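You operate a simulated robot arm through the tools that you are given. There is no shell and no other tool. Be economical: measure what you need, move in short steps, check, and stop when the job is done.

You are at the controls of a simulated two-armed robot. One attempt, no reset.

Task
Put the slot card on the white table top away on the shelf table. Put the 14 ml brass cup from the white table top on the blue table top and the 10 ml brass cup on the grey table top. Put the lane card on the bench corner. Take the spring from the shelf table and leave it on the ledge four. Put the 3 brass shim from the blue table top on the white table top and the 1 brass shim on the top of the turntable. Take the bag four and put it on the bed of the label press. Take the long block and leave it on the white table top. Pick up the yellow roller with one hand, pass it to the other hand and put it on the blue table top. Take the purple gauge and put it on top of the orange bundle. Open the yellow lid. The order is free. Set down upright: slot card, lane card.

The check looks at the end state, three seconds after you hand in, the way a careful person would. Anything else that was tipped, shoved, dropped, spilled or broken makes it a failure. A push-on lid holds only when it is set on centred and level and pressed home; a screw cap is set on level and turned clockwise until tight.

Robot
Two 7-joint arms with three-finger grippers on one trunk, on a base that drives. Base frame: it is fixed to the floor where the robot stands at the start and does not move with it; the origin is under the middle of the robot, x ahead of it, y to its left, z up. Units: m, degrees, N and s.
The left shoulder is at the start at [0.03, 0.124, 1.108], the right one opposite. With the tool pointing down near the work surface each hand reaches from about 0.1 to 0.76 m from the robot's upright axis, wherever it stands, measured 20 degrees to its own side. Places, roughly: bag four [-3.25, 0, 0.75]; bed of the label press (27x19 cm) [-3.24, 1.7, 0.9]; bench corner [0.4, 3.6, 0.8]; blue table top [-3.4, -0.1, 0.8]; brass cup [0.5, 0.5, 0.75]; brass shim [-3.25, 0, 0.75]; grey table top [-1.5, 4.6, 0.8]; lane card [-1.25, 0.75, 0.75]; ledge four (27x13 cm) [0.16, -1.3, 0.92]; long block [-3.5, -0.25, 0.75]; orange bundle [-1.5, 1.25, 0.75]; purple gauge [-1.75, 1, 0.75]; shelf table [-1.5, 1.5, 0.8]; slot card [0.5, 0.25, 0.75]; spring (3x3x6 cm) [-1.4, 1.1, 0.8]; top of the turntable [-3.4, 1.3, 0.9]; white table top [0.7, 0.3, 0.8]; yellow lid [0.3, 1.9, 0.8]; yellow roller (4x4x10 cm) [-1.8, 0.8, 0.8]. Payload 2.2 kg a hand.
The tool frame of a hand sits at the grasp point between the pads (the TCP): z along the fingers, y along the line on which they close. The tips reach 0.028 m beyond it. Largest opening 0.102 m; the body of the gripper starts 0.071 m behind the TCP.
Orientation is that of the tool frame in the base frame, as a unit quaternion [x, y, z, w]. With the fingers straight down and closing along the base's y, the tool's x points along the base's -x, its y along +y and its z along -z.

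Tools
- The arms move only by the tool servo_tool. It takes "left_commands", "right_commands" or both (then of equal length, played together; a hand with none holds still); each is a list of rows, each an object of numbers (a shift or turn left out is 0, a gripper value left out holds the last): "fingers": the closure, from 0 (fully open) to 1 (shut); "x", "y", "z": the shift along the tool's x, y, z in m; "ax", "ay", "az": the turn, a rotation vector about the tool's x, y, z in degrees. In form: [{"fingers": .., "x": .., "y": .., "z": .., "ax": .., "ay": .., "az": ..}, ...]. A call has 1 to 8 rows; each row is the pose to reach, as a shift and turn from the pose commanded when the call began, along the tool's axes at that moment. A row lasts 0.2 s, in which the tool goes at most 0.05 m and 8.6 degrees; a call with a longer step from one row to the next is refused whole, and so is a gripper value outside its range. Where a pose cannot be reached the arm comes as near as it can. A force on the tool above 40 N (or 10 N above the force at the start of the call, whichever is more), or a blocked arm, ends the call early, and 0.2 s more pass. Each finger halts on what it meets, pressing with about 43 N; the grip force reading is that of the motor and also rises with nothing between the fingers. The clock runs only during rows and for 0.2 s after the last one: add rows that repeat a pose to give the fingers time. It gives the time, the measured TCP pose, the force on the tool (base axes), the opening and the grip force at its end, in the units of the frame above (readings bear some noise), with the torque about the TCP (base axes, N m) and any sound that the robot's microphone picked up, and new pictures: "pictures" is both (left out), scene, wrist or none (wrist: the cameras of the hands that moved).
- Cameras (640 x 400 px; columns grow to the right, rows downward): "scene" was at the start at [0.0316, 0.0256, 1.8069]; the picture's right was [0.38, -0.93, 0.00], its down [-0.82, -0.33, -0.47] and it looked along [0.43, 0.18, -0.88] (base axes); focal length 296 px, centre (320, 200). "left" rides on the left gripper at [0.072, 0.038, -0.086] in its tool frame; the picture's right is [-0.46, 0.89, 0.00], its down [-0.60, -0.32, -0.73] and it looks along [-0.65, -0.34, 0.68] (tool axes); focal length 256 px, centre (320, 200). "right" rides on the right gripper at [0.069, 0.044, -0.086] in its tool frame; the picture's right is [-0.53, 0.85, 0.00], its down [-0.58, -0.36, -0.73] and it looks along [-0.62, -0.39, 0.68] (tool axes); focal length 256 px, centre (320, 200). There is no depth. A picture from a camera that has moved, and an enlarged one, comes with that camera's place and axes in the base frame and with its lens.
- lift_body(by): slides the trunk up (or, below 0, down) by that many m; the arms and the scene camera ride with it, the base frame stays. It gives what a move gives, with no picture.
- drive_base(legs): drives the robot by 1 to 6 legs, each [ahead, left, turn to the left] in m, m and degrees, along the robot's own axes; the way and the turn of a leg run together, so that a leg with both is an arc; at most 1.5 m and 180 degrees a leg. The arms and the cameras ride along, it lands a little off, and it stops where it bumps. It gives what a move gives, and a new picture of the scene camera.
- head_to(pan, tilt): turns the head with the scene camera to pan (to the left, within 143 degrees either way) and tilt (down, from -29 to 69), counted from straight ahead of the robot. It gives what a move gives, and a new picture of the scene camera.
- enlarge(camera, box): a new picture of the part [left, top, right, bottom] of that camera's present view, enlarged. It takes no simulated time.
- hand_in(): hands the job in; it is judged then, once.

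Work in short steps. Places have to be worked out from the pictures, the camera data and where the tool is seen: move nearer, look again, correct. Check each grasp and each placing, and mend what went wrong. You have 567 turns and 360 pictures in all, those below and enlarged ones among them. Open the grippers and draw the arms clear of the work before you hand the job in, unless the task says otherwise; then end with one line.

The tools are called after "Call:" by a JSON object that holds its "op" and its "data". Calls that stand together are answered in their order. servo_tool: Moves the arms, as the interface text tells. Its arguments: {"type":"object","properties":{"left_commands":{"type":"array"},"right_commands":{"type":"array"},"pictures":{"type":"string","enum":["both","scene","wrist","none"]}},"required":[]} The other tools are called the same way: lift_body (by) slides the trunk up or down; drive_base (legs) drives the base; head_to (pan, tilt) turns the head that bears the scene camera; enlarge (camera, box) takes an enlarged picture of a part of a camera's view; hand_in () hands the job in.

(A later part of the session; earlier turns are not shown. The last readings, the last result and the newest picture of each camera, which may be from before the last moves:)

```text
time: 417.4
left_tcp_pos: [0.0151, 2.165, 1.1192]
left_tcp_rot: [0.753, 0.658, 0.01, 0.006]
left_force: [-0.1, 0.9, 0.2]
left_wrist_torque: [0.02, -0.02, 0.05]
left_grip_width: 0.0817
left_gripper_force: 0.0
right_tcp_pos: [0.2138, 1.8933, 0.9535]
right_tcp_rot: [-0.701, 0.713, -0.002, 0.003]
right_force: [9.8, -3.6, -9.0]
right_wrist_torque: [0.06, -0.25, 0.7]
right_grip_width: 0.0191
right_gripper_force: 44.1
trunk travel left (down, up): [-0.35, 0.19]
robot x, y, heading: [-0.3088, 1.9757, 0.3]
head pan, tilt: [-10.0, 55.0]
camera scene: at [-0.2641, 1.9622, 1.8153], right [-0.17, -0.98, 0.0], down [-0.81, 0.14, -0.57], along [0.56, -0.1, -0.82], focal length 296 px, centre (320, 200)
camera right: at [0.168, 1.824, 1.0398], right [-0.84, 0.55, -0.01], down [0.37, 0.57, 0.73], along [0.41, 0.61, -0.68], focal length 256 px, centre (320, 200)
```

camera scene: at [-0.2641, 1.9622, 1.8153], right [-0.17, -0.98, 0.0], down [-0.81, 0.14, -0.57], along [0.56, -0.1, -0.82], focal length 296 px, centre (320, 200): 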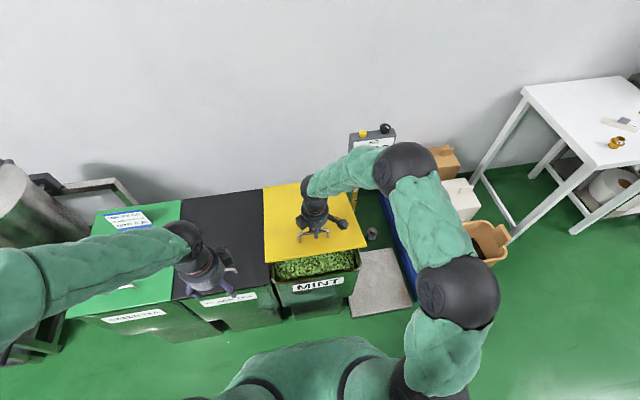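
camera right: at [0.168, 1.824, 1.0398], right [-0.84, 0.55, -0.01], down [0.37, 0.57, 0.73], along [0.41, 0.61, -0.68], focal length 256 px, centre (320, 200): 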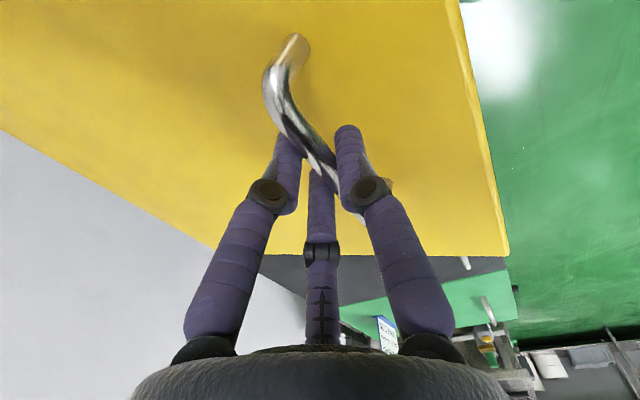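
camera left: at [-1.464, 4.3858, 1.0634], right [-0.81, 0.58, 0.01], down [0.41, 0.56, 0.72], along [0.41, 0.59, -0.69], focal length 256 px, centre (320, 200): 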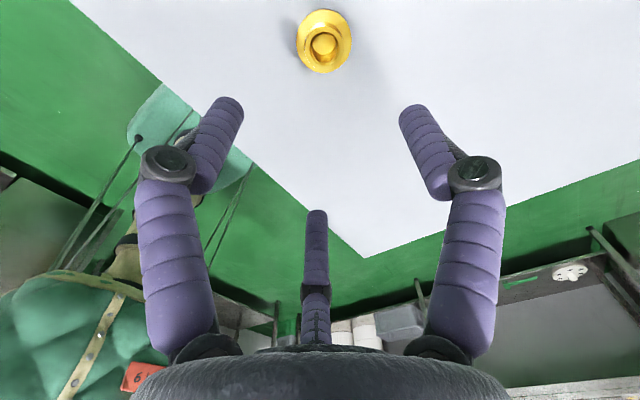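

The lid lifts easily. Continue along the arc to about 55°.

Call:
{"op": "servo_tool", "data": {"right_commands": [{"y": -0.0147, "z": -0.0259}, {"y": -0.0316, "z": -0.0505}, {"y": -0.0504, "z": -0.0735}, {"y": -0.0713, "z": -0.0948}, {"y": -0.0939, "z": -0.1142}, {"y": -0.1181, "z": -0.1315}, {"y": -0.1438, "z": -0.1467}], "pictures": "both"}}

```text
time: 419.0
left_tcp_pos: [0.0089, 2.1655, 1.1208]
left_tcp_rot: [0.753, 0.658, 0.011, 0.007]
left_force: [-0.2, 0.1, 0.0]
left_wrist_torque: [-0.02, 0.04, 0.0]
left_grip_width: 0.0816
left_gripper_force: 0.1
right_tcp_pos: [0.3511, 1.8925, 1.1073]
right_tcp_rot: [-0.701, 0.713, -0.007, 0.006]
right_force: [-20.9, 4.4, 29.6]
right_wrist_torque: [-0.53, 0.36, 0.56]
right_grip_width: 0.0191
right_gripper_force: 44.2
trunk travel left (down, up): [-0.35, 0.19]
robot x, y, heading: [-0.3086, 1.9747, 0.2]
head pan, tilt: [-10.0, 55.0]
camera scene: at [-0.2734, 1.9641, 1.8159], right [-0.17, -0.98, 0.0], down [-0.8, 0.14, -0.58], along [0.57, -0.1, -0.82], focal length 296 px, centre (320, 200)
camera right: at [0.3033, 1.8242, 1.1945], right [-0.84, 0.55, -0.01], down [0.36, 0.57, 0.74], along [0.41, 0.61, -0.68], focal length 256 px, centre (320, 200)
```

scene: 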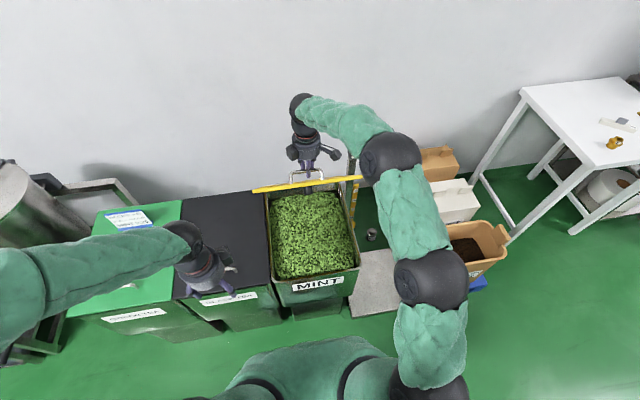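
right: 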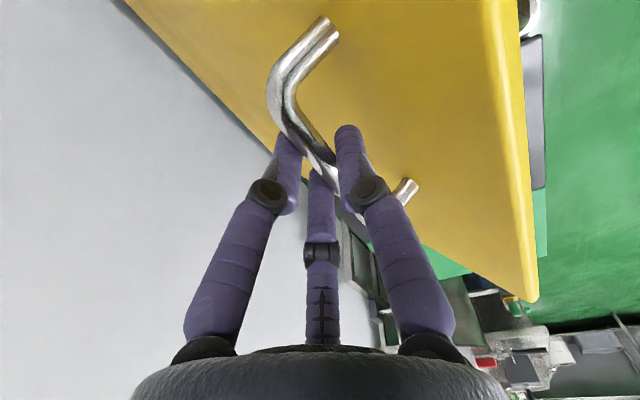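

The lid is at about 53°. Now the left hand (closed) comes in front of the lid's inner side near its free edge to push it further.

Call:
{"op": "servo_tool", "data": {"left_commands": [{"x": -0.02, "y": 0.03, "fingers": 1}, {"x": -0.04, "y": 0.06}, {"x": -0.06, "y": 0.09}, {"x": -0.08, "y": 0.12}, {"x": -0.1, "y": 0.15}, {"x": -0.114, "y": 0.18, "z": 0.01}, {"x": -0.114, "y": 0.198, "z": 0.02}], "pictures": "both"}}

```text
time: 419.8
left_tcp_pos: [0.0819, 2.1021, 1.1199]
left_tcp_rot: [0.753, 0.658, 0.011, 0.007]
left_force: [0.5, -1.0, -0.9]
left_wrist_torque: [-0.03, -0.01, -0.03]
left_grip_width: 0.0021
left_gripper_force: 32.0
right_tcp_pos: [0.351, 1.8921, 1.1074]
right_tcp_rot: [-0.701, 0.713, -0.005, 0.005]
right_force: [-15.7, -2.3, 22.3]
right_wrist_torque: [0.73, 0.24, 0.86]
right_grip_width: 0.019
right_gripper_force: 44.5
trunk travel left (down, up): [-0.35, 0.19]
robot x, y, heading: [-0.3098, 1.9744, -0.0]
head pan, tilt: [-10.0, 55.0]
stopped in row 3 (right hand): the force on the tool passed its limit at 46 N (the readings are from after the stop); the commanded pose is now the measured one
camera scene: at [-0.271, 1.9636, 1.8155], right [-0.17, -0.98, 0.0], down [-0.81, 0.14, -0.58], along [0.57, -0.1, -0.82], focal length 296 px, centre (320, 200)
camera left: at [0.1272, 2.1686, 1.2098], right [0.81, -0.58, 0.02], down [-0.41, -0.56, 0.72], along [-0.41, -0.59, -0.7], focal length 256 px, centre (320, 200)
```

scene: 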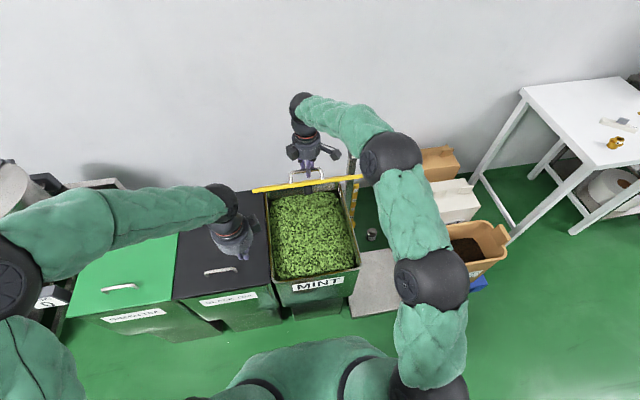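
left: 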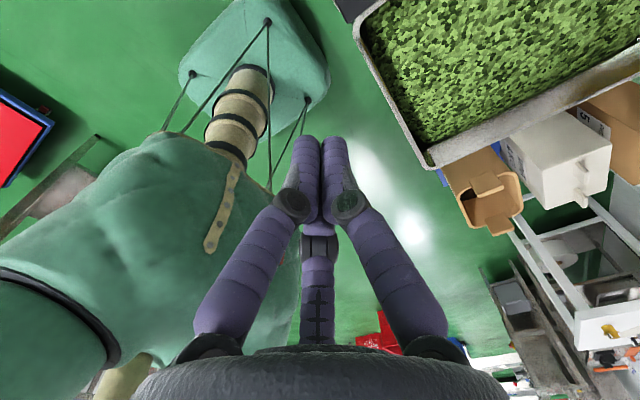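

The right hand is pressing slightly toward the hinge; relax it outward a bit while the left continues.

Call:
{"op": "servo_tool", "data": {"right_commands": [{"y": 0.002, "z": -0.003}, {"y": 0.004, "z": -0.006}, {"y": 0.004, "z": -0.006}, {"y": 0.004, "z": -0.006}], "left_commands": [{"x": -0.016, "y": 0.03}, {"x": -0.032, "y": 0.06}, {"x": -0.048, "y": 0.09, "z": 0.01}, {"x": -0.062, "y": 0.117, "z": 0.02}], "pictures": "scene"}}

```text
time: 420.8
left_tcp_pos: [0.1945, 2.0223, 1.1007]
left_tcp_rot: [0.753, 0.658, 0.01, 0.005]
left_force: [-0.5, 0.5, 0.1]
left_wrist_torque: [0.01, 0.02, 0.01]
left_grip_width: 0.0021
left_gripper_force: 31.3
right_tcp_pos: [0.3497, 1.8925, 1.1071]
right_tcp_rot: [-0.702, 0.712, -0.004, 0.003]
right_force: [2.7, -0.1, -7.8]
right_wrist_torque: [0.1, 0.0, 0.92]
right_grip_width: 0.0191
right_gripper_force: 43.7
trunk travel left (down, up): [-0.35, 0.19]
robot x, y, heading: [-0.3105, 1.9737, 0.2]
head pan, tilt: [-10.0, 55.0]
camera scene: at [-0.2651, 1.9626, 1.8153], right [-0.17, -0.98, 0.0], down [-0.81, 0.14, -0.57], along [0.56, -0.1, -0.82], focal length 296 px, centre (320, 200)
```

scene: 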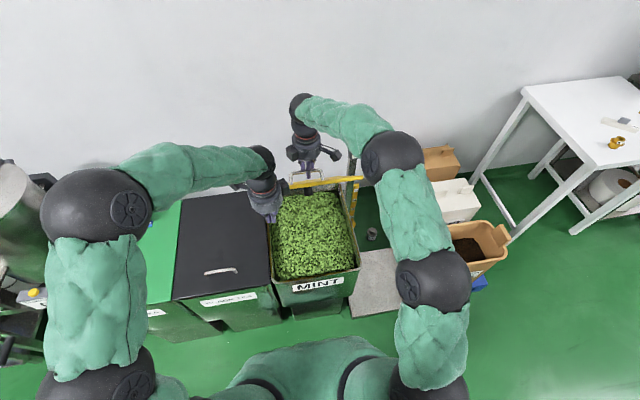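

Now push the left hand forward until it contacts the lid.

Call:
{"op": "servo_tool", "data": {"left_commands": [{"x": 0.002, "y": 0.015}, {"x": 0.004, "y": 0.03}, {"x": 0.006, "y": 0.045}, {"x": 0.006, "y": 0.045}], "pictures": "none"}}

Call:
{"op": "enlarge", "data": {"camera": "scene", "box": [220, 110, 400, 230]}}

```text
time: 421.8
left_tcp_pos: [0.2408, 2.0247, 1.1029]
left_tcp_rot: [0.753, 0.658, 0.01, 0.006]
left_force: [0.9, 0.3, -0.1]
left_wrist_torque: [-0.02, -0.04, -0.01]
left_grip_width: 0.0024
left_gripper_force: 31.4
right_tcp_pos: [0.3492, 1.8935, 1.1073]
right_tcp_rot: [-0.701, 0.713, -0.004, 0.002]
right_force: [3.6, 0.8, -10.0]
right_wrist_torque: [-0.09, -0.09, 0.87]
right_grip_width: 0.0192
right_gripper_force: 43.9
trunk travel left (down, up): [-0.35, 0.19]
robot x, y, heading: [-0.3087, 1.9751, 0.0]
head pan, tilt: [-10.0, 55.0]
```

```text
3.33 times, centred on (310, 170) of scene
camera zoom: at [-0.2644, 1.9627, 1.8153], right [-0.17, -0.98, 0.0], down [-0.81, 0.14, -0.57], along [0.56, -0.1, -0.82], focal length 988 px, centre (353, 300)
```

zoom: 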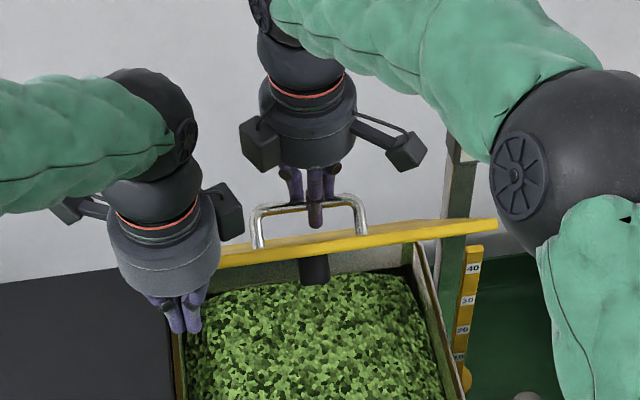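

Call:
{"op": "servo_tool", "data": {"left_commands": [{"x": 0.002, "y": 0.015}, {"x": 0.004, "y": 0.03}, {"x": 0.005, "y": 0.04}, {"x": 0.006, "y": 0.05}, {"x": 0.006, "y": 0.05}], "pictures": "none"}}

```text
time: 422.3
left_tcp_pos: [0.2534, 2.0239, 1.1027]
left_tcp_rot: [0.753, 0.658, 0.007, 0.0]
left_force: [-5.9, 0.2, 2.9]
left_wrist_torque: [0.01, -0.14, -0.01]
left_grip_width: 0.0021
left_gripper_force: 30.6
right_tcp_pos: [0.3517, 1.893, 1.1086]
right_tcp_rot: [-0.703, 0.712, -0.007, 0.007]
right_force: [2.4, 0.1, -2.0]
right_wrist_torque: [0.07, 0.02, 0.72]
right_grip_width: 0.019
right_gripper_force: 43.5
trunk travel left (down, up): [-0.35, 0.19]
robot x, y, heading: [-0.3107, 1.9741, -0.0]
head pan, tilt: [-10.0, 55.0]
stopped in row 2 (left hand): the force on the tool passed its limit at 55 N (the readings are from after the stop); the commanded pose is now the measured one
```

The left hand now supports the lid. Release the right hand and raise it clear.

Call:
{"op": "servo_tool", "data": {"right_commands": [{"fingers": 0.85}, {"fingers": 0.7}, {"fingers": 0.6}, {"fingers": 0.6, "z": -0.03}, {"fingers": 0.6, "z": -0.07}, {"fingers": 0.6, "z": -0.11}, {"fingers": 0.6, "z": -0.15}], "pictures": "both"}}

```text
time: 423.9
left_tcp_pos: [0.2547, 2.0241, 1.1039]
left_tcp_rot: [0.753, 0.658, 0.007, 0.001]
left_force: [-4.3, 1.5, 2.6]
left_wrist_torque: [-0.03, -0.11, 0.03]
left_grip_width: 0.002
left_gripper_force: 31.9
right_tcp_pos: [0.3501, 1.8976, 1.2588]
right_tcp_rot: [-0.702, 0.713, -0.007, 0.008]
right_force: [0.1, -0.1, 0.0]
right_wrist_torque: [0.0, -0.01, 0.0]
right_grip_width: 0.0408
right_gripper_force: 0.0
trunk travel left (down, up): [-0.35, 0.19]
robot x, y, heading: [-0.3098, 1.9759, 0.1]
head pan, tilt: [-10.0, 55.0]
camera scene: at [-0.2673, 1.9629, 1.8154], right [-0.17, -0.98, 0.0], down [-0.81, 0.14, -0.57], along [0.57, -0.1, -0.82], focal length 296 px, centre (320, 200)
camera right: at [0.3023, 1.8283, 1.3452], right [-0.84, 0.55, -0.02], down [0.36, 0.57, 0.74], along [0.41, 0.61, -0.67], focal length 256 px, centre (320, 200)
```

scene: 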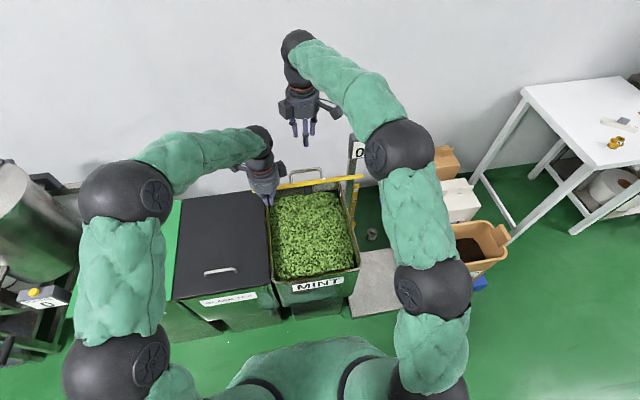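
right: 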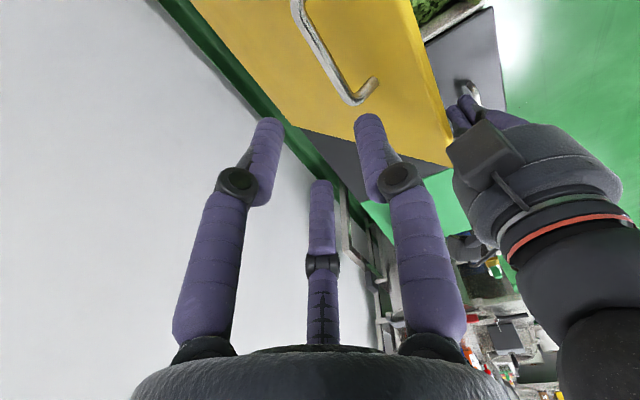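

The left holds the lid alone. Retreat the right hand, then pitch the left fingers forward while pushing to gain reach.

Call:
{"op": "servo_tool", "data": {"right_commands": [{"y": 0.04, "z": -0.02}, {"y": 0.08, "z": -0.03}, {"y": 0.12, "z": -0.03}, {"y": 0.16, "z": -0.03}, {"y": 0.2, "z": -0.03}, {"y": 0.2, "x": 0.04, "z": -0.03}, {"y": 0.2, "x": 0.08, "z": -0.03}], "pictures": "none"}}

Call:
{"op": "servo_tool", "data": {"left_commands": [{"ax": -7.5, "y": 0.008}, {"ax": -15, "y": 0.016}, {"ax": -22.5, "y": 0.024}, {"ax": -30, "y": 0.032}, {"ax": -37.5, "y": 0.04}, {"ax": -45, "y": 0.05}], "pictures": "scene"}}

```text
time: 425.5
left_tcp_pos: [0.2537, 2.0228, 1.1037]
left_tcp_rot: [0.753, 0.658, 0.008, 0.001]
left_force: [-6.3, -0.1, 2.7]
left_wrist_torque: [0.02, -0.09, 0.0]
left_grip_width: 0.0023
left_gripper_force: 31.4
right_tcp_pos: [0.1443, 1.8139, 1.2797]
right_tcp_rot: [-0.702, 0.712, -0.008, 0.007]
right_force: [0.0, 0.1, 1.0]
right_wrist_torque: [0.01, 0.01, -0.02]
right_grip_width: 0.0408
right_gripper_force: 0.0
trunk travel left (down, up): [-0.35, 0.19]
robot x, y, heading: [-0.3079, 1.9706, 0.0]
head pan, tilt: [-10.0, 55.0]
```

```text
time: 426.9
left_tcp_pos: [0.3035, 2.0183, 1.1046]
left_tcp_rot: [0.696, 0.604, 0.258, 0.29]
left_force: [-1.8, 0.7, -0.7]
left_wrist_torque: [-0.02, 0.06, -0.01]
left_grip_width: 0.0019
left_gripper_force: 31.3
right_tcp_pos: [0.1438, 1.8154, 1.2792]
right_tcp_rot: [-0.701, 0.713, -0.008, 0.007]
right_force: [-0.6, -0.9, 0.9]
right_wrist_torque: [-0.03, 0.0, -0.03]
right_grip_width: 0.0407
right_gripper_force: 0.0
trunk travel left (down, up): [-0.35, 0.19]
robot x, y, heading: [-0.3091, 1.9742, 0.2]
head pan, tilt: [-10.0, 55.0]
camera scene: at [-0.2675, 1.963, 1.8154], right [-0.17, -0.98, 0.0], down [-0.81, 0.14, -0.57], along [0.57, -0.1, -0.82], focal length 296 px, centre (320, 200)
```

scene: 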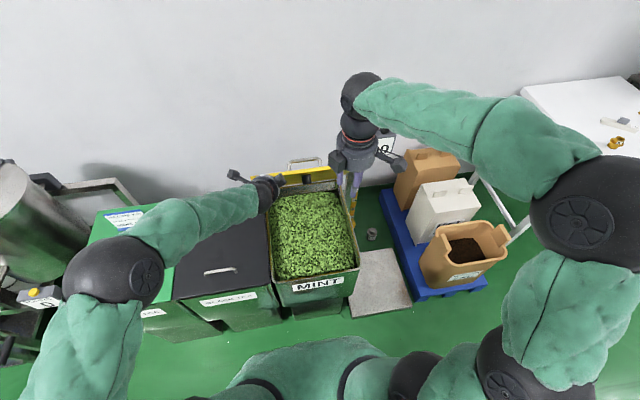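

Keep pushing forward and slightly up while pitching further.

Call:
{"op": "servo_tool", "data": {"left_commands": [{"y": 0.02, "z": 0.015, "ax": -5}, {"y": 0.04, "z": 0.03, "ax": -10}, {"y": 0.06, "z": 0.046, "ax": -15}, {"y": 0.08, "z": 0.061, "ax": -20}, {"y": 0.1, "z": 0.077, "ax": -25}, {"y": 0.12, "z": 0.091, "ax": -30}], "pictures": "scene"}}

```text
time: 428.3
left_tcp_pos: [0.4491, 1.997, 1.1261]
left_tcp_rot: [0.597, 0.518, 0.405, 0.459]
left_force: [0.2, 0.3, -1.3]
left_wrist_torque: [0.01, 0.06, -0.04]
left_grip_width: 0.0021
left_gripper_force: 31.3
right_tcp_pos: [0.1465, 1.8147, 1.2789]
right_tcp_rot: [-0.702, 0.713, -0.007, 0.008]
right_force: [0.6, 0.1, 0.3]
right_wrist_torque: [0.01, 0.05, -0.01]
right_grip_width: 0.0408
right_gripper_force: 0.1
trunk travel left (down, up): [-0.35, 0.19]
robot x, y, heading: [-0.3117, 1.974, 0.2]
head pan, tilt: [-10.0, 55.0]
camera scene: at [-0.2655, 1.9625, 1.8154], right [-0.17, -0.98, 0.0], down [-0.81, 0.14, -0.57], along [0.56, -0.1, -0.82], focal length 296 px, centre (320, 200)
```

scene: 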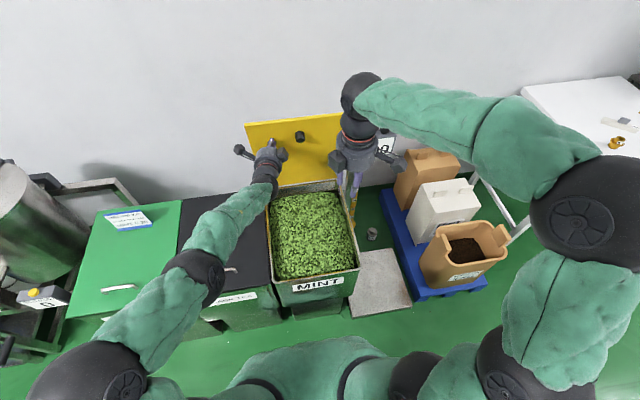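

The lid now leans back upright, with no load on the hand. Retract the left hand and check that it stays.

Call:
{"op": "servo_tool", "data": {"left_commands": [{"z": -0.04}, {"z": -0.08}, {"z": -0.12}, {"z": -0.16}, {"z": -0.2}, {"z": -0.24}], "pictures": "scene"}}

```text
time: 429.7
left_tcp_pos: [0.2165, 2.0287, 1.1884]
left_tcp_rot: [0.596, 0.517, 0.408, 0.459]
left_force: [-0.4, -0.2, 0.8]
left_wrist_torque: [-0.02, 0.01, 0.02]
left_grip_width: 0.002
left_gripper_force: 30.9
right_tcp_pos: [0.1423, 1.8153, 1.2807]
right_tcp_rot: [-0.702, 0.712, -0.008, 0.008]
right_force: [-0.5, -0.2, -0.2]
right_wrist_torque: [0.02, -0.03, -0.01]
right_grip_width: 0.041
right_gripper_force: 0.1
trunk travel left (down, up): [-0.35, 0.19]
robot x, y, heading: [-0.31, 1.9719, 0.2]
head pan, tilt: [-10.0, 55.0]
camera scene: at [-0.2686, 1.9633, 1.8155], right [-0.17, -0.98, 0.0], down [-0.81, 0.14, -0.57], along [0.57, -0.1, -0.82], focal length 296 px, centre (320, 200)
```

scene: 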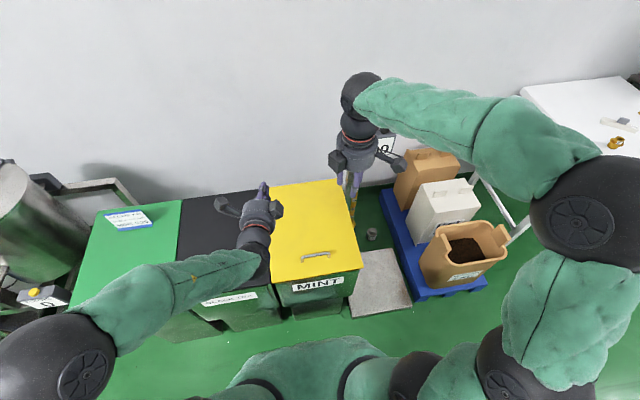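

The lid fell closed again, since it hadn't passed far enough. I'll redo it and push further past vertical. First clear the left hand and regrip the handle at (0.18, 1.893, 0.84).

Call:
{"op": "servo_tool", "data": {"left_commands": [{"z": -0.04}, {"z": -0.08}, {"z": -0.12}, {"z": -0.16}, {"z": -0.2}, {"z": -0.2}, {"z": -0.2}, {"z": -0.2}], "right_commands": [{"x": -0.025, "y": -0.013, "fingers": 0.6}, {"x": -0.05, "y": -0.026}, {"x": -0.077, "y": -0.039}, {"x": -0.077, "y": -0.039, "z": 0.05}, {"x": -0.077, "y": -0.039, "z": 0.1}, {"x": -0.077, "y": -0.039, "z": 0.15}, {"x": -0.077, "y": -0.039, "z": 0.2}, {"x": -0.077, "y": -0.039, "z": 0.25}], "pictures": "none"}}

Call:
{"op": "servo_tool", "data": {"right_commands": [{"z": 0.05}, {"z": 0.1}, {"z": 0.14}], "pictures": "wrist"}}

```text
time: 431.5
left_tcp_pos: [0.0313, 2.0532, 1.2355]
left_tcp_rot: [0.597, 0.518, 0.406, 0.458]
left_force: [0.2, 0.0, 0.0]
left_wrist_torque: [-0.01, 0.01, 0.0]
left_grip_width: 0.002
left_gripper_force: 31.8
right_tcp_pos: [0.1947, 1.8939, 1.0323]
right_tcp_rot: [-0.701, 0.713, -0.007, 0.007]
right_force: [0.4, -0.3, -0.4]
right_wrist_torque: [0.01, 0.0, -0.02]
right_grip_width: 0.0408
right_gripper_force: 0.0
trunk travel left (down, up): [-0.35, 0.19]
robot x, y, heading: [-0.309, 1.9746, 0.1]
head pan, tilt: [-10.0, 55.0]
```

```text
time: 432.3
left_tcp_pos: [0.031, 2.0524, 1.2353]
left_tcp_rot: [0.598, 0.518, 0.406, 0.458]
left_force: [-0.3, -0.6, -0.1]
left_wrist_torque: [0.04, -0.03, 0.01]
left_grip_width: 0.0021
left_gripper_force: 31.7
right_tcp_pos: [0.1962, 1.8942, 0.893]
right_tcp_rot: [-0.702, 0.713, -0.008, 0.008]
right_force: [1.2, -0.1, -0.5]
right_wrist_torque: [0.0, 0.02, 0.01]
right_grip_width: 0.0406
right_gripper_force: 0.1
trunk travel left (down, up): [-0.35, 0.19]
robot x, y, heading: [-0.3052, 1.9754, -0.1]
head pan, tilt: [-10.0, 55.0]
camera right: at [0.1487, 1.8255, 0.9804], right [-0.84, 0.55, -0.02], down [0.36, 0.57, 0.74], along [0.41, 0.61, -0.67], focal length 256 px, centre (320, 200)
```

right: 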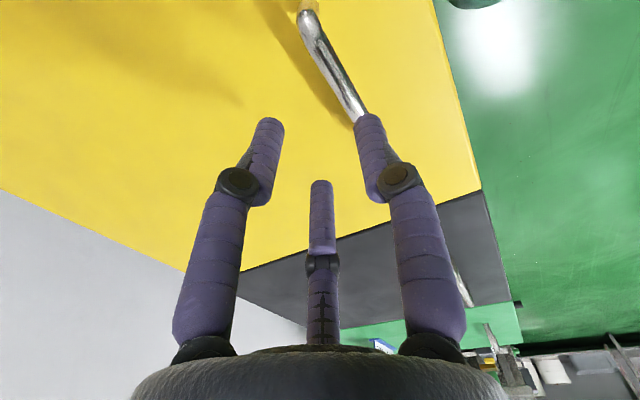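

Call:
{"op": "servo_tool", "data": {"right_commands": [{"y": 0.018}, {"y": 0.018, "z": 0.025}, {"y": 0.018, "z": 0.052}, {"y": 0.018, "z": 0.052}], "pictures": "none"}}

Call:
{"op": "servo_tool", "data": {"right_commands": [{"fingers": 0.7}, {"fingers": 0.8}, {"fingers": 0.9}, {"fingers": 1}, {"fingers": 1}], "pictures": "wrist"}}

```text
time: 433.3
left_tcp_pos: [0.0297, 2.0518, 1.2362]
left_tcp_rot: [0.597, 0.518, 0.406, 0.459]
left_force: [0.3, 0.3, 0.3]
left_wrist_torque: [0.0, -0.01, 0.02]
left_grip_width: 0.0021
left_gripper_force: 31.6
right_tcp_pos: [0.1775, 1.8923, 0.8417]
right_tcp_rot: [-0.701, 0.713, -0.008, 0.007]
right_force: [-0.1, 1.1, 0.0]
right_wrist_torque: [0.02, -0.01, 0.01]
right_grip_width: 0.0408
right_gripper_force: 0.1
trunk travel left (down, up): [-0.35, 0.19]
robot x, y, heading: [-0.3084, 1.9737, 0.2]
head pan, tilt: [-10.0, 55.0]
```

```text
time: 434.5
left_tcp_pos: [0.0321, 2.0516, 1.2356]
left_tcp_rot: [0.597, 0.518, 0.406, 0.459]
left_force: [-0.5, 0.3, -0.2]
left_wrist_torque: [-0.01, 0.0, -0.01]
left_grip_width: 0.0021
left_gripper_force: 31.8
right_tcp_pos: [0.1798, 1.8918, 0.8415]
right_tcp_rot: [-0.702, 0.712, -0.008, 0.009]
right_force: [18.2, -7.5, 6.2]
right_wrist_torque: [-0.21, -0.2, 0.83]
right_grip_width: 0.0192
right_gripper_force: 44.1
trunk travel left (down, up): [-0.35, 0.19]
robot x, y, heading: [-0.3114, 1.9717, 0.5]
head pan, tilt: [-10.0, 55.0]
camera right: at [0.1331, 1.8223, 0.9291], right [-0.84, 0.55, -0.02], down [0.36, 0.57, 0.74], along [0.42, 0.61, -0.67], focal length 256 px, centre (320, 200)
```

right: 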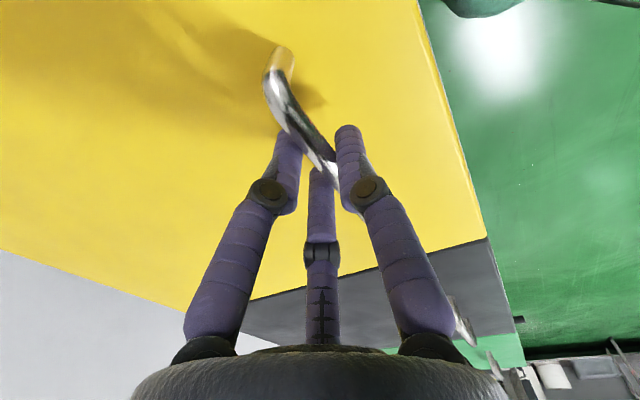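

Regripped. Lift along the same arc to 55°.

Call:
{"op": "servo_tool", "data": {"right_commands": [{"y": -0.005, "z": -0.029}, {"y": -0.0123, "z": -0.0582}, {"y": -0.0222, "z": -0.0863}, {"y": -0.0334, "z": -0.114}, {"y": -0.0471, "z": -0.14}, {"y": -0.064, "z": -0.166}, {"y": -0.0818, "z": -0.189}, {"y": -0.1027, "z": -0.211}], "pictures": "none"}}

Call:
{"op": "servo_tool", "data": {"right_commands": [{"y": -0.0226, "z": -0.0194}, {"y": -0.0468, "z": -0.0367}, {"y": -0.0725, "z": -0.0519}], "pictures": "none"}}

```text
time: 436.3
left_tcp_pos: [0.0323, 2.0521, 1.2351]
left_tcp_rot: [0.597, 0.518, 0.405, 0.459]
left_force: [0.8, 0.5, 0.7]
left_wrist_torque: [0.02, 0.01, 0.02]
left_grip_width: 0.0022
left_gripper_force: 31.7
right_tcp_pos: [0.2796, 1.891, 1.0533]
right_tcp_rot: [-0.702, 0.713, -0.006, 0.005]
right_force: [12.4, -4.1, -16.7]
right_wrist_torque: [0.01, -0.22, 0.81]
right_grip_width: 0.0196
right_gripper_force: 44.8
trunk travel left (down, up): [-0.35, 0.19]
robot x, y, heading: [-0.308, 1.9721, 0.4]
head pan, tilt: [-10.0, 55.0]
```

```text
time: 437.1
left_tcp_pos: [0.0277, 2.0526, 1.2358]
left_tcp_rot: [0.596, 0.518, 0.406, 0.46]
left_force: [-0.3, -0.3, 0.2]
left_wrist_torque: [-0.02, -0.04, -0.02]
left_grip_width: 0.0022
left_gripper_force: 31.5
right_tcp_pos: [0.3458, 1.8908, 1.1123]
right_tcp_rot: [-0.702, 0.712, -0.007, 0.009]
right_force: [-7.2, 4.7, 9.0]
right_wrist_torque: [-0.4, 0.06, 0.56]
right_grip_width: 0.0193
right_gripper_force: 44.3
trunk travel left (down, up): [-0.35, 0.19]
robot x, y, heading: [-0.3122, 1.9725, 0.0]
head pan, tilt: [-10.0, 55.0]
```

Call:
{"op": "servo_tool", "data": {"right_commands": [{"y": -0.0248, "z": -0.0158}, {"y": -0.0527, "z": -0.0263}, {"y": -0.068, "z": -0.031}], "pictures": "scene"}}

```text
time: 437.9
left_tcp_pos: [0.0289, 2.0532, 1.2354]
left_tcp_rot: [0.596, 0.518, 0.407, 0.46]
left_force: [-0.1, 0.7, 0.5]
left_wrist_torque: [0.03, 0.01, 0.02]
left_grip_width: 0.002
left_gripper_force: 31.0
right_tcp_pos: [0.4147, 1.8908, 1.1449]
right_tcp_rot: [-0.701, 0.713, -0.01, 0.009]
right_force: [-5.9, 8.5, 11.4]
right_wrist_torque: [0.21, 0.04, 0.68]
right_grip_width: 0.0193
right_gripper_force: 44.4
trunk travel left (down, up): [-0.35, 0.19]
robot x, y, heading: [-0.3089, 1.974, 0.1]
head pan, tilt: [-10.0, 55.0]
camera scene: at [-0.2689, 1.9648, 1.8156], right [-0.17, -0.98, 0.0], down [-0.81, 0.14, -0.57], along [0.57, -0.1, -0.82], focal length 296 px, centre (320, 200)
```

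scene: 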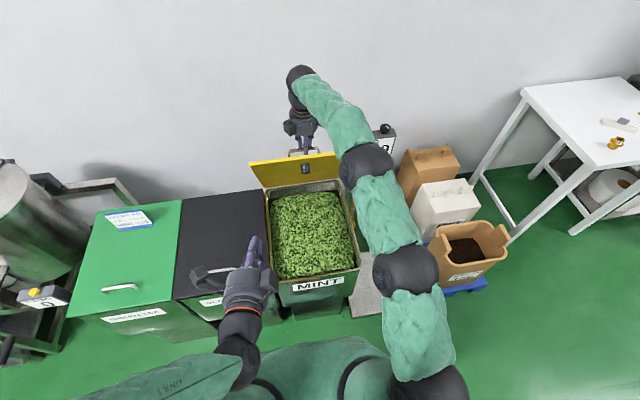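

Bring the left hand down and forward under the lid's inner face.

Call:
{"op": "servo_tool", "data": {"left_commands": [{"y": -0.045, "z": 0.012}, {"y": -0.09, "z": 0.025}, {"y": -0.14, "z": 0.038}, {"y": -0.128, "z": 0.085}, {"y": -0.116, "z": 0.13}, {"y": -0.104, "z": 0.175}, {"y": -0.092, "z": 0.22}], "pictures": "none"}}

Call:
{"op": "servo_tool", "data": {"left_commands": [{"y": 0.01, "z": 0.04}, {"y": 0.02, "z": 0.08}, {"y": 0.028, "z": 0.11}, {"y": 0.035, "z": 0.14}], "pictures": "scene"}}

```text
refused: row 3 steps farther than a row can; nothing moved
```

```text
time: 438.9
left_tcp_pos: [0.1663, 2.0361, 1.2357]
left_tcp_rot: [0.596, 0.518, 0.406, 0.459]
left_force: [0.3, 0.5, 0.0]
left_wrist_torque: [-0.01, -0.01, 0.01]
left_grip_width: 0.002
left_gripper_force: 31.2
right_tcp_pos: [0.4133, 1.8922, 1.1439]
right_tcp_rot: [-0.701, 0.713, -0.009, 0.009]
right_force: [-7.8, 10.1, 16.3]
right_wrist_torque: [0.59, 0.09, 0.79]
right_grip_width: 0.0195
right_gripper_force: 45.0
trunk travel left (down, up): [-0.35, 0.19]
robot x, y, heading: [-0.3097, 1.9777, 0.3]
head pan, tilt: [-10.0, 55.0]
camera scene: at [-0.2698, 1.9649, 1.8156], right [-0.17, -0.99, 0.0], down [-0.81, 0.14, -0.58], along [0.57, -0.1, -0.82], focal length 296 px, centre (320, 200)
```

scene: 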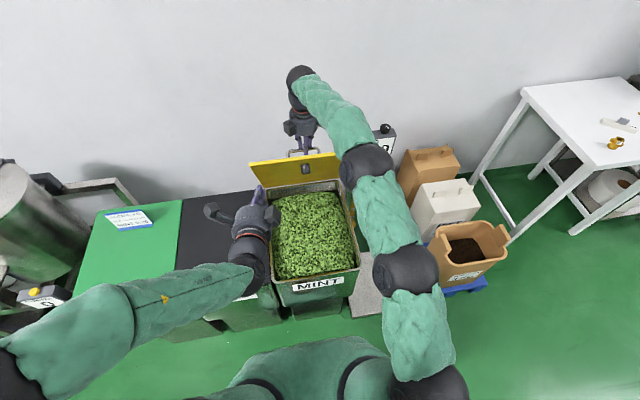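

Call:
{"op": "servo_tool", "data": {"left_commands": [{"y": -0.042, "z": 0.011}, {"y": -0.084, "z": 0.022}, {"y": -0.126, "z": 0.034}, {"y": -0.116, "z": 0.074}, {"y": -0.106, "z": 0.114}, {"y": -0.096, "z": 0.154}, {"y": -0.088, "z": 0.184}], "pictures": "scene"}}

```text
time: 440.5
left_tcp_pos: [0.2791, 2.0118, 1.1271]
left_tcp_rot: [0.596, 0.52, 0.407, 0.457]
left_force: [-0.5, -1.3, -0.6]
left_wrist_torque: [0.02, -0.03, 0.02]
left_grip_width: 0.0023
left_gripper_force: 32.1
left hand out of reach, approached as far as the arm can: row 3, 4, 5, 6, 7
right_tcp_pos: [0.4114, 1.8913, 1.1432]
right_tcp_rot: [-0.701, 0.713, -0.008, 0.008]
right_force: [-9.0, 10.9, 18.1]
right_wrist_torque: [0.18, 0.14, 0.73]
right_grip_width: 0.0193
right_gripper_force: 45.0
trunk travel left (down, up): [-0.35, 0.19]
robot x, y, heading: [-0.3129, 1.9726, 0.1]
head pan, tilt: [-10.0, 55.0]
camera scene: at [-0.2706, 1.9653, 1.8155], right [-0.17, -0.98, 0.0], down [-0.81, 0.14, -0.58], along [0.57, -0.1, -0.82], focal length 296 px, centre (320, 200)
```

scene: 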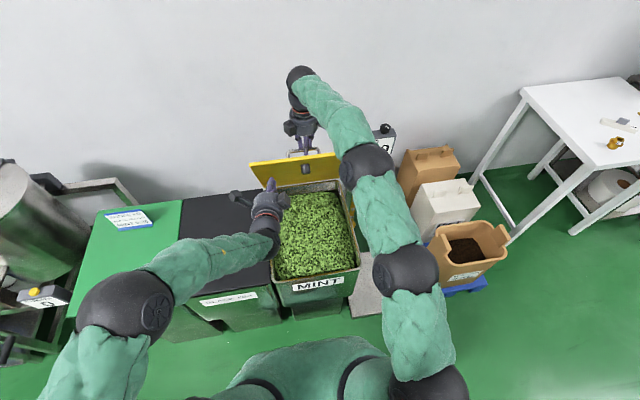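

Now push forward to contact and support the lid.

Call:
{"op": "servo_tool", "data": {"left_commands": [{"y": 0.006, "z": 0.03}, {"y": 0.012, "z": 0.06}, {"y": 0.018, "z": 0.085}, {"y": 0.024, "z": 0.11}, {"y": 0.028, "z": 0.125}], "pictures": "scene"}}

```text
time: 441.2
left_tcp_pos: [0.3445, 2.0029, 1.1168]
left_tcp_rot: [0.6, 0.519, 0.405, 0.455]
left_force: [-0.4, 0.7, 0.9]
left_wrist_torque: [0.01, -0.01, 0.01]
left_grip_width: 0.0022
left_gripper_force: 31.3
right_tcp_pos: [0.4255, 1.8909, 1.1483]
right_tcp_rot: [-0.702, 0.712, -0.021, 0.026]
right_force: [-4.2, 7.6, 9.5]
right_wrist_torque: [-1.16, 0.03, 0.44]
right_grip_width: 0.0194
right_gripper_force: 44.1
trunk travel left (down, up): [-0.35, 0.19]
robot x, y, heading: [-0.3097, 1.9727, 0.1]
head pan, tilt: [-10.0, 55.0]
stopped in row 3 (left hand): the force on the tool passed its limit at 132 N (the readings are from after the stop); the commanded pose is now the measured one
camera scene: at [-0.2672, 1.9633, 1.8154], right [-0.17, -0.99, 0.0], down [-0.81, 0.14, -0.57], along [0.57, -0.1, -0.82], focal length 296 px, centre (320, 200)
```

scene: 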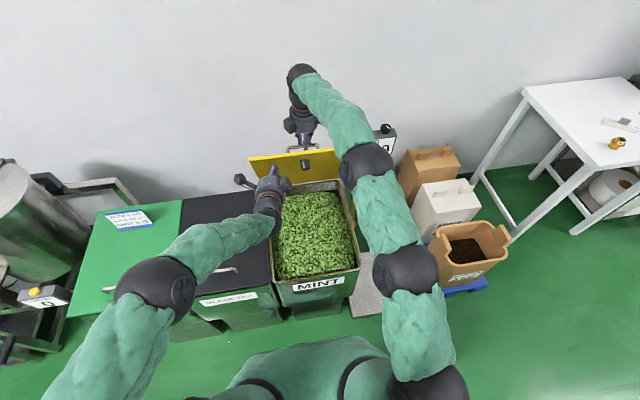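

Release the right hand and raise it, letting the lid rest on the left.

Call:
{"op": "servo_tool", "data": {"right_commands": [{"fingers": 0.85}, {"fingers": 0.7}, {"fingers": 0.55}, {"fingers": 0.55, "z": -0.03}, {"z": -0.07}, {"z": -0.11}, {"z": -0.15}], "pictures": "scene"}}

```text
time: 442.8
left_tcp_pos: [0.3432, 2.0017, 1.117]
left_tcp_rot: [0.6, 0.52, 0.404, 0.454]
left_force: [-2.5, 0.7, -0.7]
left_wrist_torque: [0.01, 0.02, 0.01]
left_grip_width: 0.002
left_gripper_force: 31.0
right_tcp_pos: [0.4113, 1.8888, 1.2817]
right_tcp_rot: [-0.701, 0.712, -0.021, 0.023]
right_force: [0.1, 0.2, 0.0]
right_wrist_torque: [0.0, -0.03, -0.02]
right_grip_width: 0.0459
right_gripper_force: 0.0
right hand out of reach, approached as far as the arm can: row 7
trunk travel left (down, up): [-0.35, 0.19]
robot x, y, heading: [-0.3105, 1.9723, 0.4]
head pan, tilt: [-10.0, 55.0]
camera scene: at [-0.2677, 1.9625, 1.8154], right [-0.17, -0.99, 0.0], down [-0.81, 0.14, -0.57], along [0.57, -0.1, -0.82], focal length 296 px, centre (320, 200)
```

scene: 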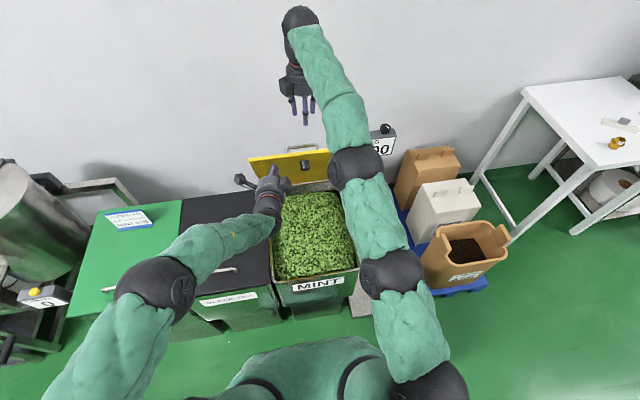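

Call:
{"op": "servo_tool", "data": {"right_commands": [{"y": 0.04}, {"y": 0.08}, {"y": 0.12}, {"y": 0.16}, {"y": 0.2}, {"y": 0.24}, {"y": 0.28}], "pictures": "none"}}

Call:
{"op": "servo_tool", "data": {"left_commands": [{"y": 0.01, "z": 0.025}, {"y": 0.02, "z": 0.05}, {"y": 0.03, "z": 0.075}, {"y": 0.04, "z": 0.1}, {"y": 0.048, "z": 0.125}, {"y": 0.055, "z": 0.15}, {"y": 0.06, "z": 0.17}], "pictures": "scene"}}

```text
time: 444.4
left_tcp_pos: [0.3436, 2.0017, 1.1171]
left_tcp_rot: [0.6, 0.519, 0.405, 0.455]
left_force: [-1.5, 0.4, 1.2]
left_wrist_torque: [0.0, -0.01, 0.01]
left_grip_width: 0.0019
left_gripper_force: 31.9
right_tcp_pos: [0.127, 1.8913, 1.2695]
right_tcp_rot: [-0.701, 0.713, -0.022, 0.024]
right_force: [0.6, -0.3, -0.5]
right_wrist_torque: [0.03, -0.01, 0.01]
right_grip_width: 0.046
right_gripper_force: 0.0
trunk travel left (down, up): [-0.35, 0.19]
robot x, y, heading: [-0.3084, 1.9733, 0.3]
head pan, tilt: [-10.0, 55.0]
```

```text
time: 446.0
left_tcp_pos: [0.5243, 1.9765, 1.1293]
left_tcp_rot: [0.6, 0.52, 0.404, 0.454]
left_force: [0.2, -0.6, 0.2]
left_wrist_torque: [0.02, -0.02, -0.01]
left_grip_width: 0.0019
left_gripper_force: 31.5
right_tcp_pos: [0.1291, 1.892, 1.2683]
right_tcp_rot: [-0.701, 0.713, -0.021, 0.024]
right_force: [-0.3, -0.2, 0.5]
right_wrist_torque: [-0.01, 0.03, 0.04]
right_grip_width: 0.0459
right_gripper_force: 0.2
trunk travel left (down, up): [-0.35, 0.19]
robot x, y, heading: [-0.3111, 1.9759, -0.0]
head pan, tilt: [-10.0, 55.0]
camera scene: at [-0.2658, 1.9628, 1.8154], right [-0.17, -0.99, 0.0], down [-0.81, 0.14, -0.57], along [0.56, -0.1, -0.82], focal length 296 px, centre (320, 200)
```

scene: 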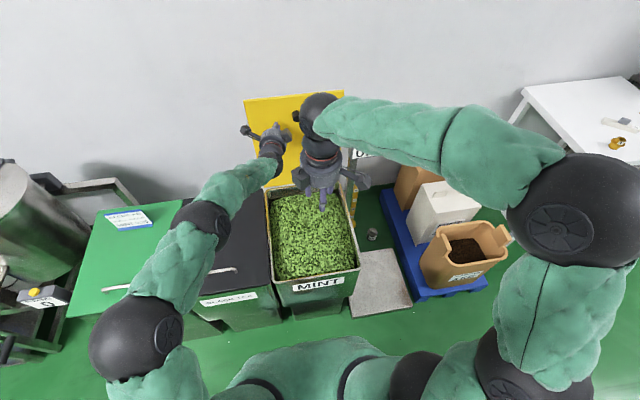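

Past vertical now. Push a bit more until it meets a stop.

Call:
{"op": "servo_tool", "data": {"left_commands": [{"y": 0.004, "z": 0.015}, {"y": 0.008, "z": 0.03}, {"y": 0.012, "z": 0.045}, {"y": 0.016, "z": 0.06}], "pictures": "none"}}

Call:
{"op": "enlarge", "data": {"camera": "scene", "box": [220, 70, 400, 200]}}

```text
time: 447.0
left_tcp_pos: [0.5854, 1.9671, 1.1285]
left_tcp_rot: [0.6, 0.52, 0.405, 0.454]
left_force: [0.6, 0.2, -0.2]
left_wrist_torque: [0.03, -0.01, 0.0]
left_grip_width: 0.0021
left_gripper_force: 31.7
right_tcp_pos: [0.1291, 1.8931, 1.2686]
right_tcp_rot: [-0.701, 0.712, -0.021, 0.023]
right_force: [-0.8, 0.4, -0.1]
right_wrist_torque: [-0.01, 0.0, -0.02]
right_grip_width: 0.0461
right_gripper_force: 0.1
trunk travel left (down, up): [-0.35, 0.19]
robot x, y, heading: [-0.3119, 1.9742, 0.5]
head pan, tilt: [-10.0, 55.0]
```

```text
3.08 times, centred on (310, 135) of scene
camera zoom: at [-0.2654, 1.9627, 1.8154], right [-0.17, -0.99, 0.0], down [-0.81, 0.14, -0.57], along [0.56, -0.1, -0.82], focal length 912 px, centre (351, 400)
```

zoom: 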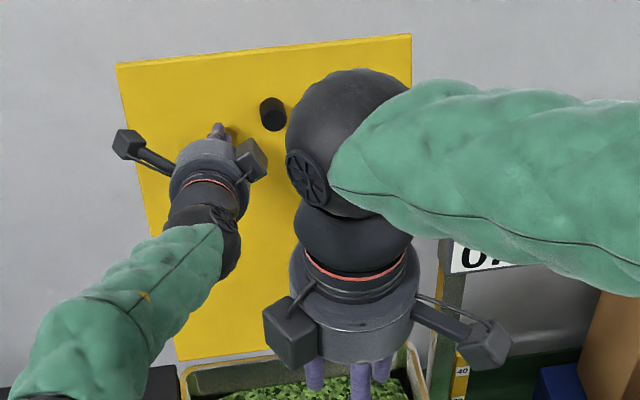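

The lid's top edge is now behind the hinge (x ≈ 0.64). Retract the left hand and check.

Call:
{"op": "servo_tool", "data": {"left_commands": [{"z": -0.04}, {"z": -0.08}, {"z": -0.12}, {"z": -0.16}, {"z": -0.2}, {"z": -0.24}, {"z": -0.28}], "pictures": "scene"}}

```text
time: 448.6
left_tcp_pos: [0.3122, 2.0018, 1.2038]
left_tcp_rot: [0.599, 0.52, 0.404, 0.455]
left_force: [-0.6, 0.7, 0.1]
left_wrist_torque: [-0.02, -0.03, -0.02]
left_grip_width: 0.0022
left_gripper_force: 31.0
right_tcp_pos: [0.1285, 1.8925, 1.2674]
right_tcp_rot: [-0.701, 0.712, -0.023, 0.024]
right_force: [-1.4, 0.0, 0.1]
right_wrist_torque: [0.01, -0.02, 0.04]
right_grip_width: 0.0458
right_gripper_force: 0.1
trunk travel left (down, up): [-0.35, 0.19]
robot x, y, heading: [-0.3115, 1.9742, 0.2]
head pan, tilt: [-10.0, 55.0]
camera scene: at [-0.2682, 1.9631, 1.8155], right [-0.17, -0.99, 0.0], down [-0.81, 0.14, -0.57], along [0.57, -0.1, -0.82], focal length 296 px, centre (320, 200)
```

scene: 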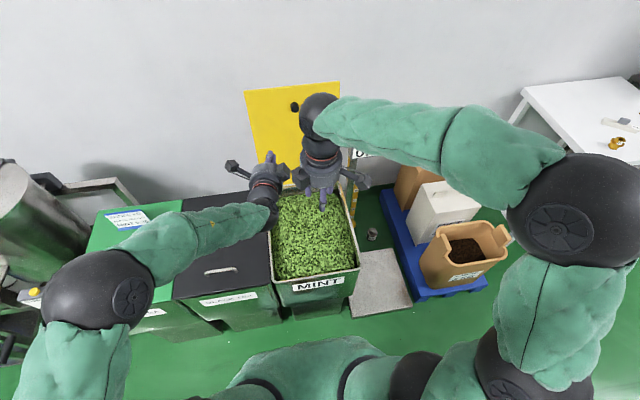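

The lid stays open. Back away and drive toward the shelf table's east side for the spring.

Call:
{"op": "drive_base", "data": {"legs": [[-0.2, 0, 0], [0, -1.0, 0], [0, 0, 90], [0, 0, 90]]}}

Call:
{"op": "servo_tool", "data": {"left_commands": [{"ax": 8}, {"ax": 16}, {"ax": 24}, {"ax": 32}, {"ax": 40}, {"ax": 48}, {"ax": 56}, {"ax": 64}], "right_commands": [{"az": 8}, {"az": 16}, {"az": 24}, {"az": 32}, {"az": 40}, {"az": 48}, {"az": 56}, {"az": 64}], "pictures": "none"}}

Call:
{"op": "servo_tool", "data": {"left_commands": [{"ax": 5}, {"ax": 11}, {"ax": 11}, {"ax": 11}], "right_commands": [{"az": 8}, {"az": 16}, {"az": 24}, {"az": 26}], "pictures": "none"}}

```text
time: 462.7
left_tcp_pos: [-1.1188, 0.9133, 1.2027]
left_tcp_rot: [-0.539, 0.582, 0.441, -0.419]
left_force: [0.9, -0.1, -0.3]
left_wrist_torque: [-0.01, -0.01, 0.0]
left_grip_width: 0.0022
left_gripper_force: 31.4
right_tcp_pos: [-0.9415, 1.0352, 1.269]
right_tcp_rot: [0.688, 0.725, -0.024, -0.02]
right_force: [0.0, -0.8, 1.0]
right_wrist_torque: [-0.04, 0.0, 0.03]
right_grip_width: 0.046
right_gripper_force: 0.1
trunk travel left (down, up): [-0.35, 0.19]
robot x, y, heading: [-0.4978, 0.9841, -176.0]
head pan, tilt: [-10.0, 55.0]
camera scene: at [-0.5375, 0.9937, 1.8154], right [0.1, 0.99, 0.0], down [0.81, -0.09, -0.57], along [-0.57, 0.06, -0.82], focal length 296 px, centre (320, 200)
```

scene: 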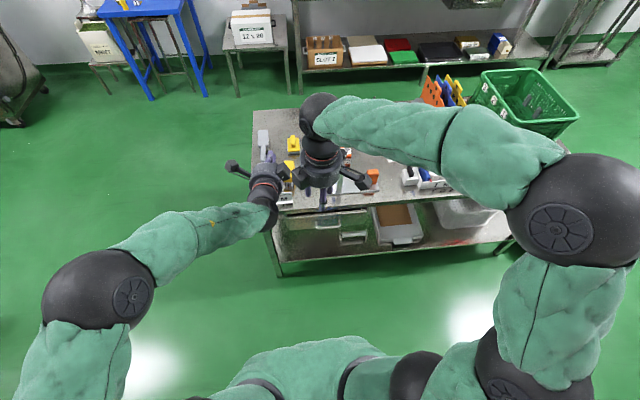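

```text
time: 464.5
left_tcp_pos: [-1.1187, 0.9139, 1.2027]
left_tcp_rot: [-0.68, 0.727, 0.064, -0.069]
left_force: [-0.3, -0.7, 0.4]
left_wrist_torque: [0.02, 0.01, 0.0]
left_grip_width: 0.0022
left_gripper_force: 31.4
right_tcp_pos: [-0.9432, 1.0355, 1.2675]
right_tcp_rot: [0.968, 0.248, -0.032, -0.004]
right_force: [0.5, -0.4, 0.0]
right_wrist_torque: [-0.01, -0.04, -0.02]
right_grip_width: 0.0459
right_gripper_force: 0.0
trunk travel left (down, up): [-0.35, 0.19]
robot x, y, heading: [-0.4972, 0.98, -176.1]
head pan, tilt: [-10.0, 55.0]
```

```text
time: 465.5
left_tcp_pos: [-1.1176, 0.9149, 1.2034]
left_tcp_rot: [-0.683, 0.73, -0.005, -0.004]
left_force: [-0.4, 0.2, -0.4]
left_wrist_torque: [0.0, -0.04, -0.01]
left_grip_width: 0.002
left_gripper_force: 31.4
right_tcp_pos: [-0.9419, 1.036, 1.2691]
right_tcp_rot: [0.999, 0.025, -0.031, 0.003]
right_force: [-0.4, 1.0, 0.2]
right_wrist_torque: [-0.01, 0.02, 0.0]
right_grip_width: 0.0459
right_gripper_force: 0.1
trunk travel left (down, up): [-0.35, 0.19]
robot x, y, heading: [-0.496, 0.9841, -176.0]
head pan, tilt: [-10.0, 55.0]
```

Straighten the right hand, tuck the left hand aside, and move up to the table.

Call:
{"op": "servo_tool", "data": {"left_commands": [{"x": 0.03, "y": -0.03}, {"x": 0.06, "y": -0.06}, {"x": 0.09, "y": -0.09}, {"x": 0.12, "y": -0.12}, {"x": 0.15, "y": -0.15}], "right_commands": [{"ay": 3.5, "az": 2}, {"ay": 3.5, "az": 2}, {"ay": 3.5, "az": 2}, {"ay": 3.5, "az": 2}, {"ay": 3.5, "az": 2}], "pictures": "none"}}

Call:
{"op": "drive_base", "data": {"legs": [[0, 0, -4], [0.27, 0, 0]]}}

Call:
{"op": "enlarge", "data": {"camera": "scene", "box": [240, 90, 440, 240]}}

```text
time: 466.7
left_tcp_pos: [-0.9789, 0.7563, 1.2073]
left_tcp_rot: [-0.683, 0.73, -0.004, -0.005]
left_force: [0.0, 0.1, 0.0]
left_wrist_torque: [-0.01, 0.01, 0.03]
left_grip_width: 0.002
left_gripper_force: 30.9
right_tcp_pos: [-0.9404, 1.0351, 1.2682]
right_tcp_rot: [1.0, 0.008, -0.002, 0.003]
right_force: [0.1, 0.0, 0.0]
right_wrist_torque: [0.02, 0.04, 0.01]
right_grip_width: 0.046
right_gripper_force: 0.2
trunk travel left (down, up): [-0.35, 0.19]
robot x, y, heading: [-0.4979, 0.9849, -176.0]
head pan, tilt: [-10.0, 55.0]
```

```text
time: 469.1
left_tcp_pos: [-1.2703, 0.7894, 1.2077]
left_tcp_rot: [-0.658, 0.753, -0.004, -0.004]
left_force: [-0.6, 0.6, 0.1]
left_wrist_torque: [-0.01, -0.03, 0.01]
left_grip_width: 0.0022
left_gripper_force: 31.8
right_tcp_pos: [-1.2125, 1.0651, 1.2689]
right_tcp_rot: [1.0, -0.026, 0.0, 0.003]
right_force: [-0.1, -1.2, -0.1]
right_wrist_torque: [0.0, -0.04, 0.0]
right_grip_width: 0.0457
right_gripper_force: 0.0
trunk travel left (down, up): [-0.35, 0.19]
robot x, y, heading: [-0.772, 0.9826, -179.8]
head pan, tilt: [-10.0, 55.0]
camera scene: at [-0.8128, 0.9966, 1.8154], right [0.17, 0.99, 0.0], down [0.81, -0.14, -0.57], along [-0.56, 0.1, -0.82], focal length 296 px, centre (320, 200)
```

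scene: 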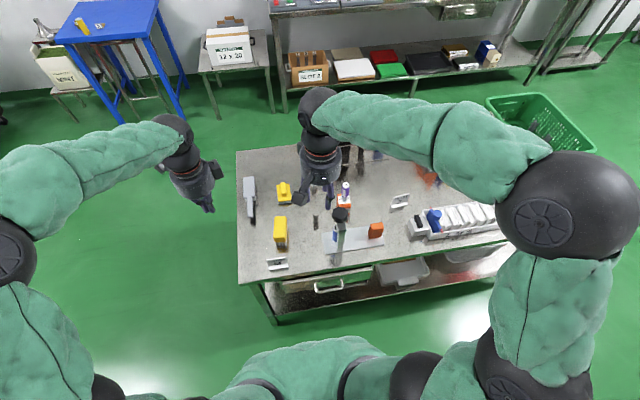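

```text
2.67 times, centred on (340, 165) of scene
camera zoom: at [-0.8128, 0.9966, 1.8154], right [0.17, 0.99, 0.0], down [0.81, -0.14, -0.57], along [-0.56, 0.1, -0.82], focal length 790 px, centre (267, 293)
```

zoom: 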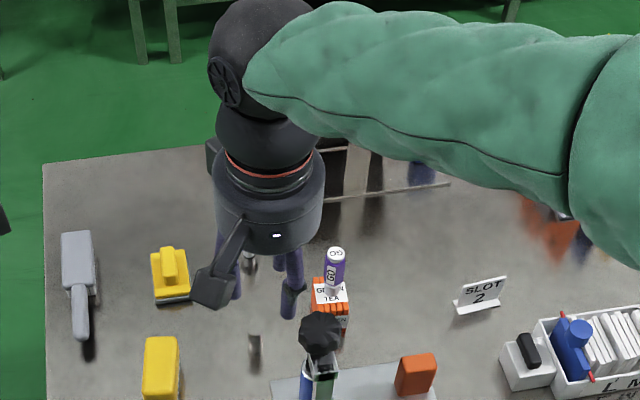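

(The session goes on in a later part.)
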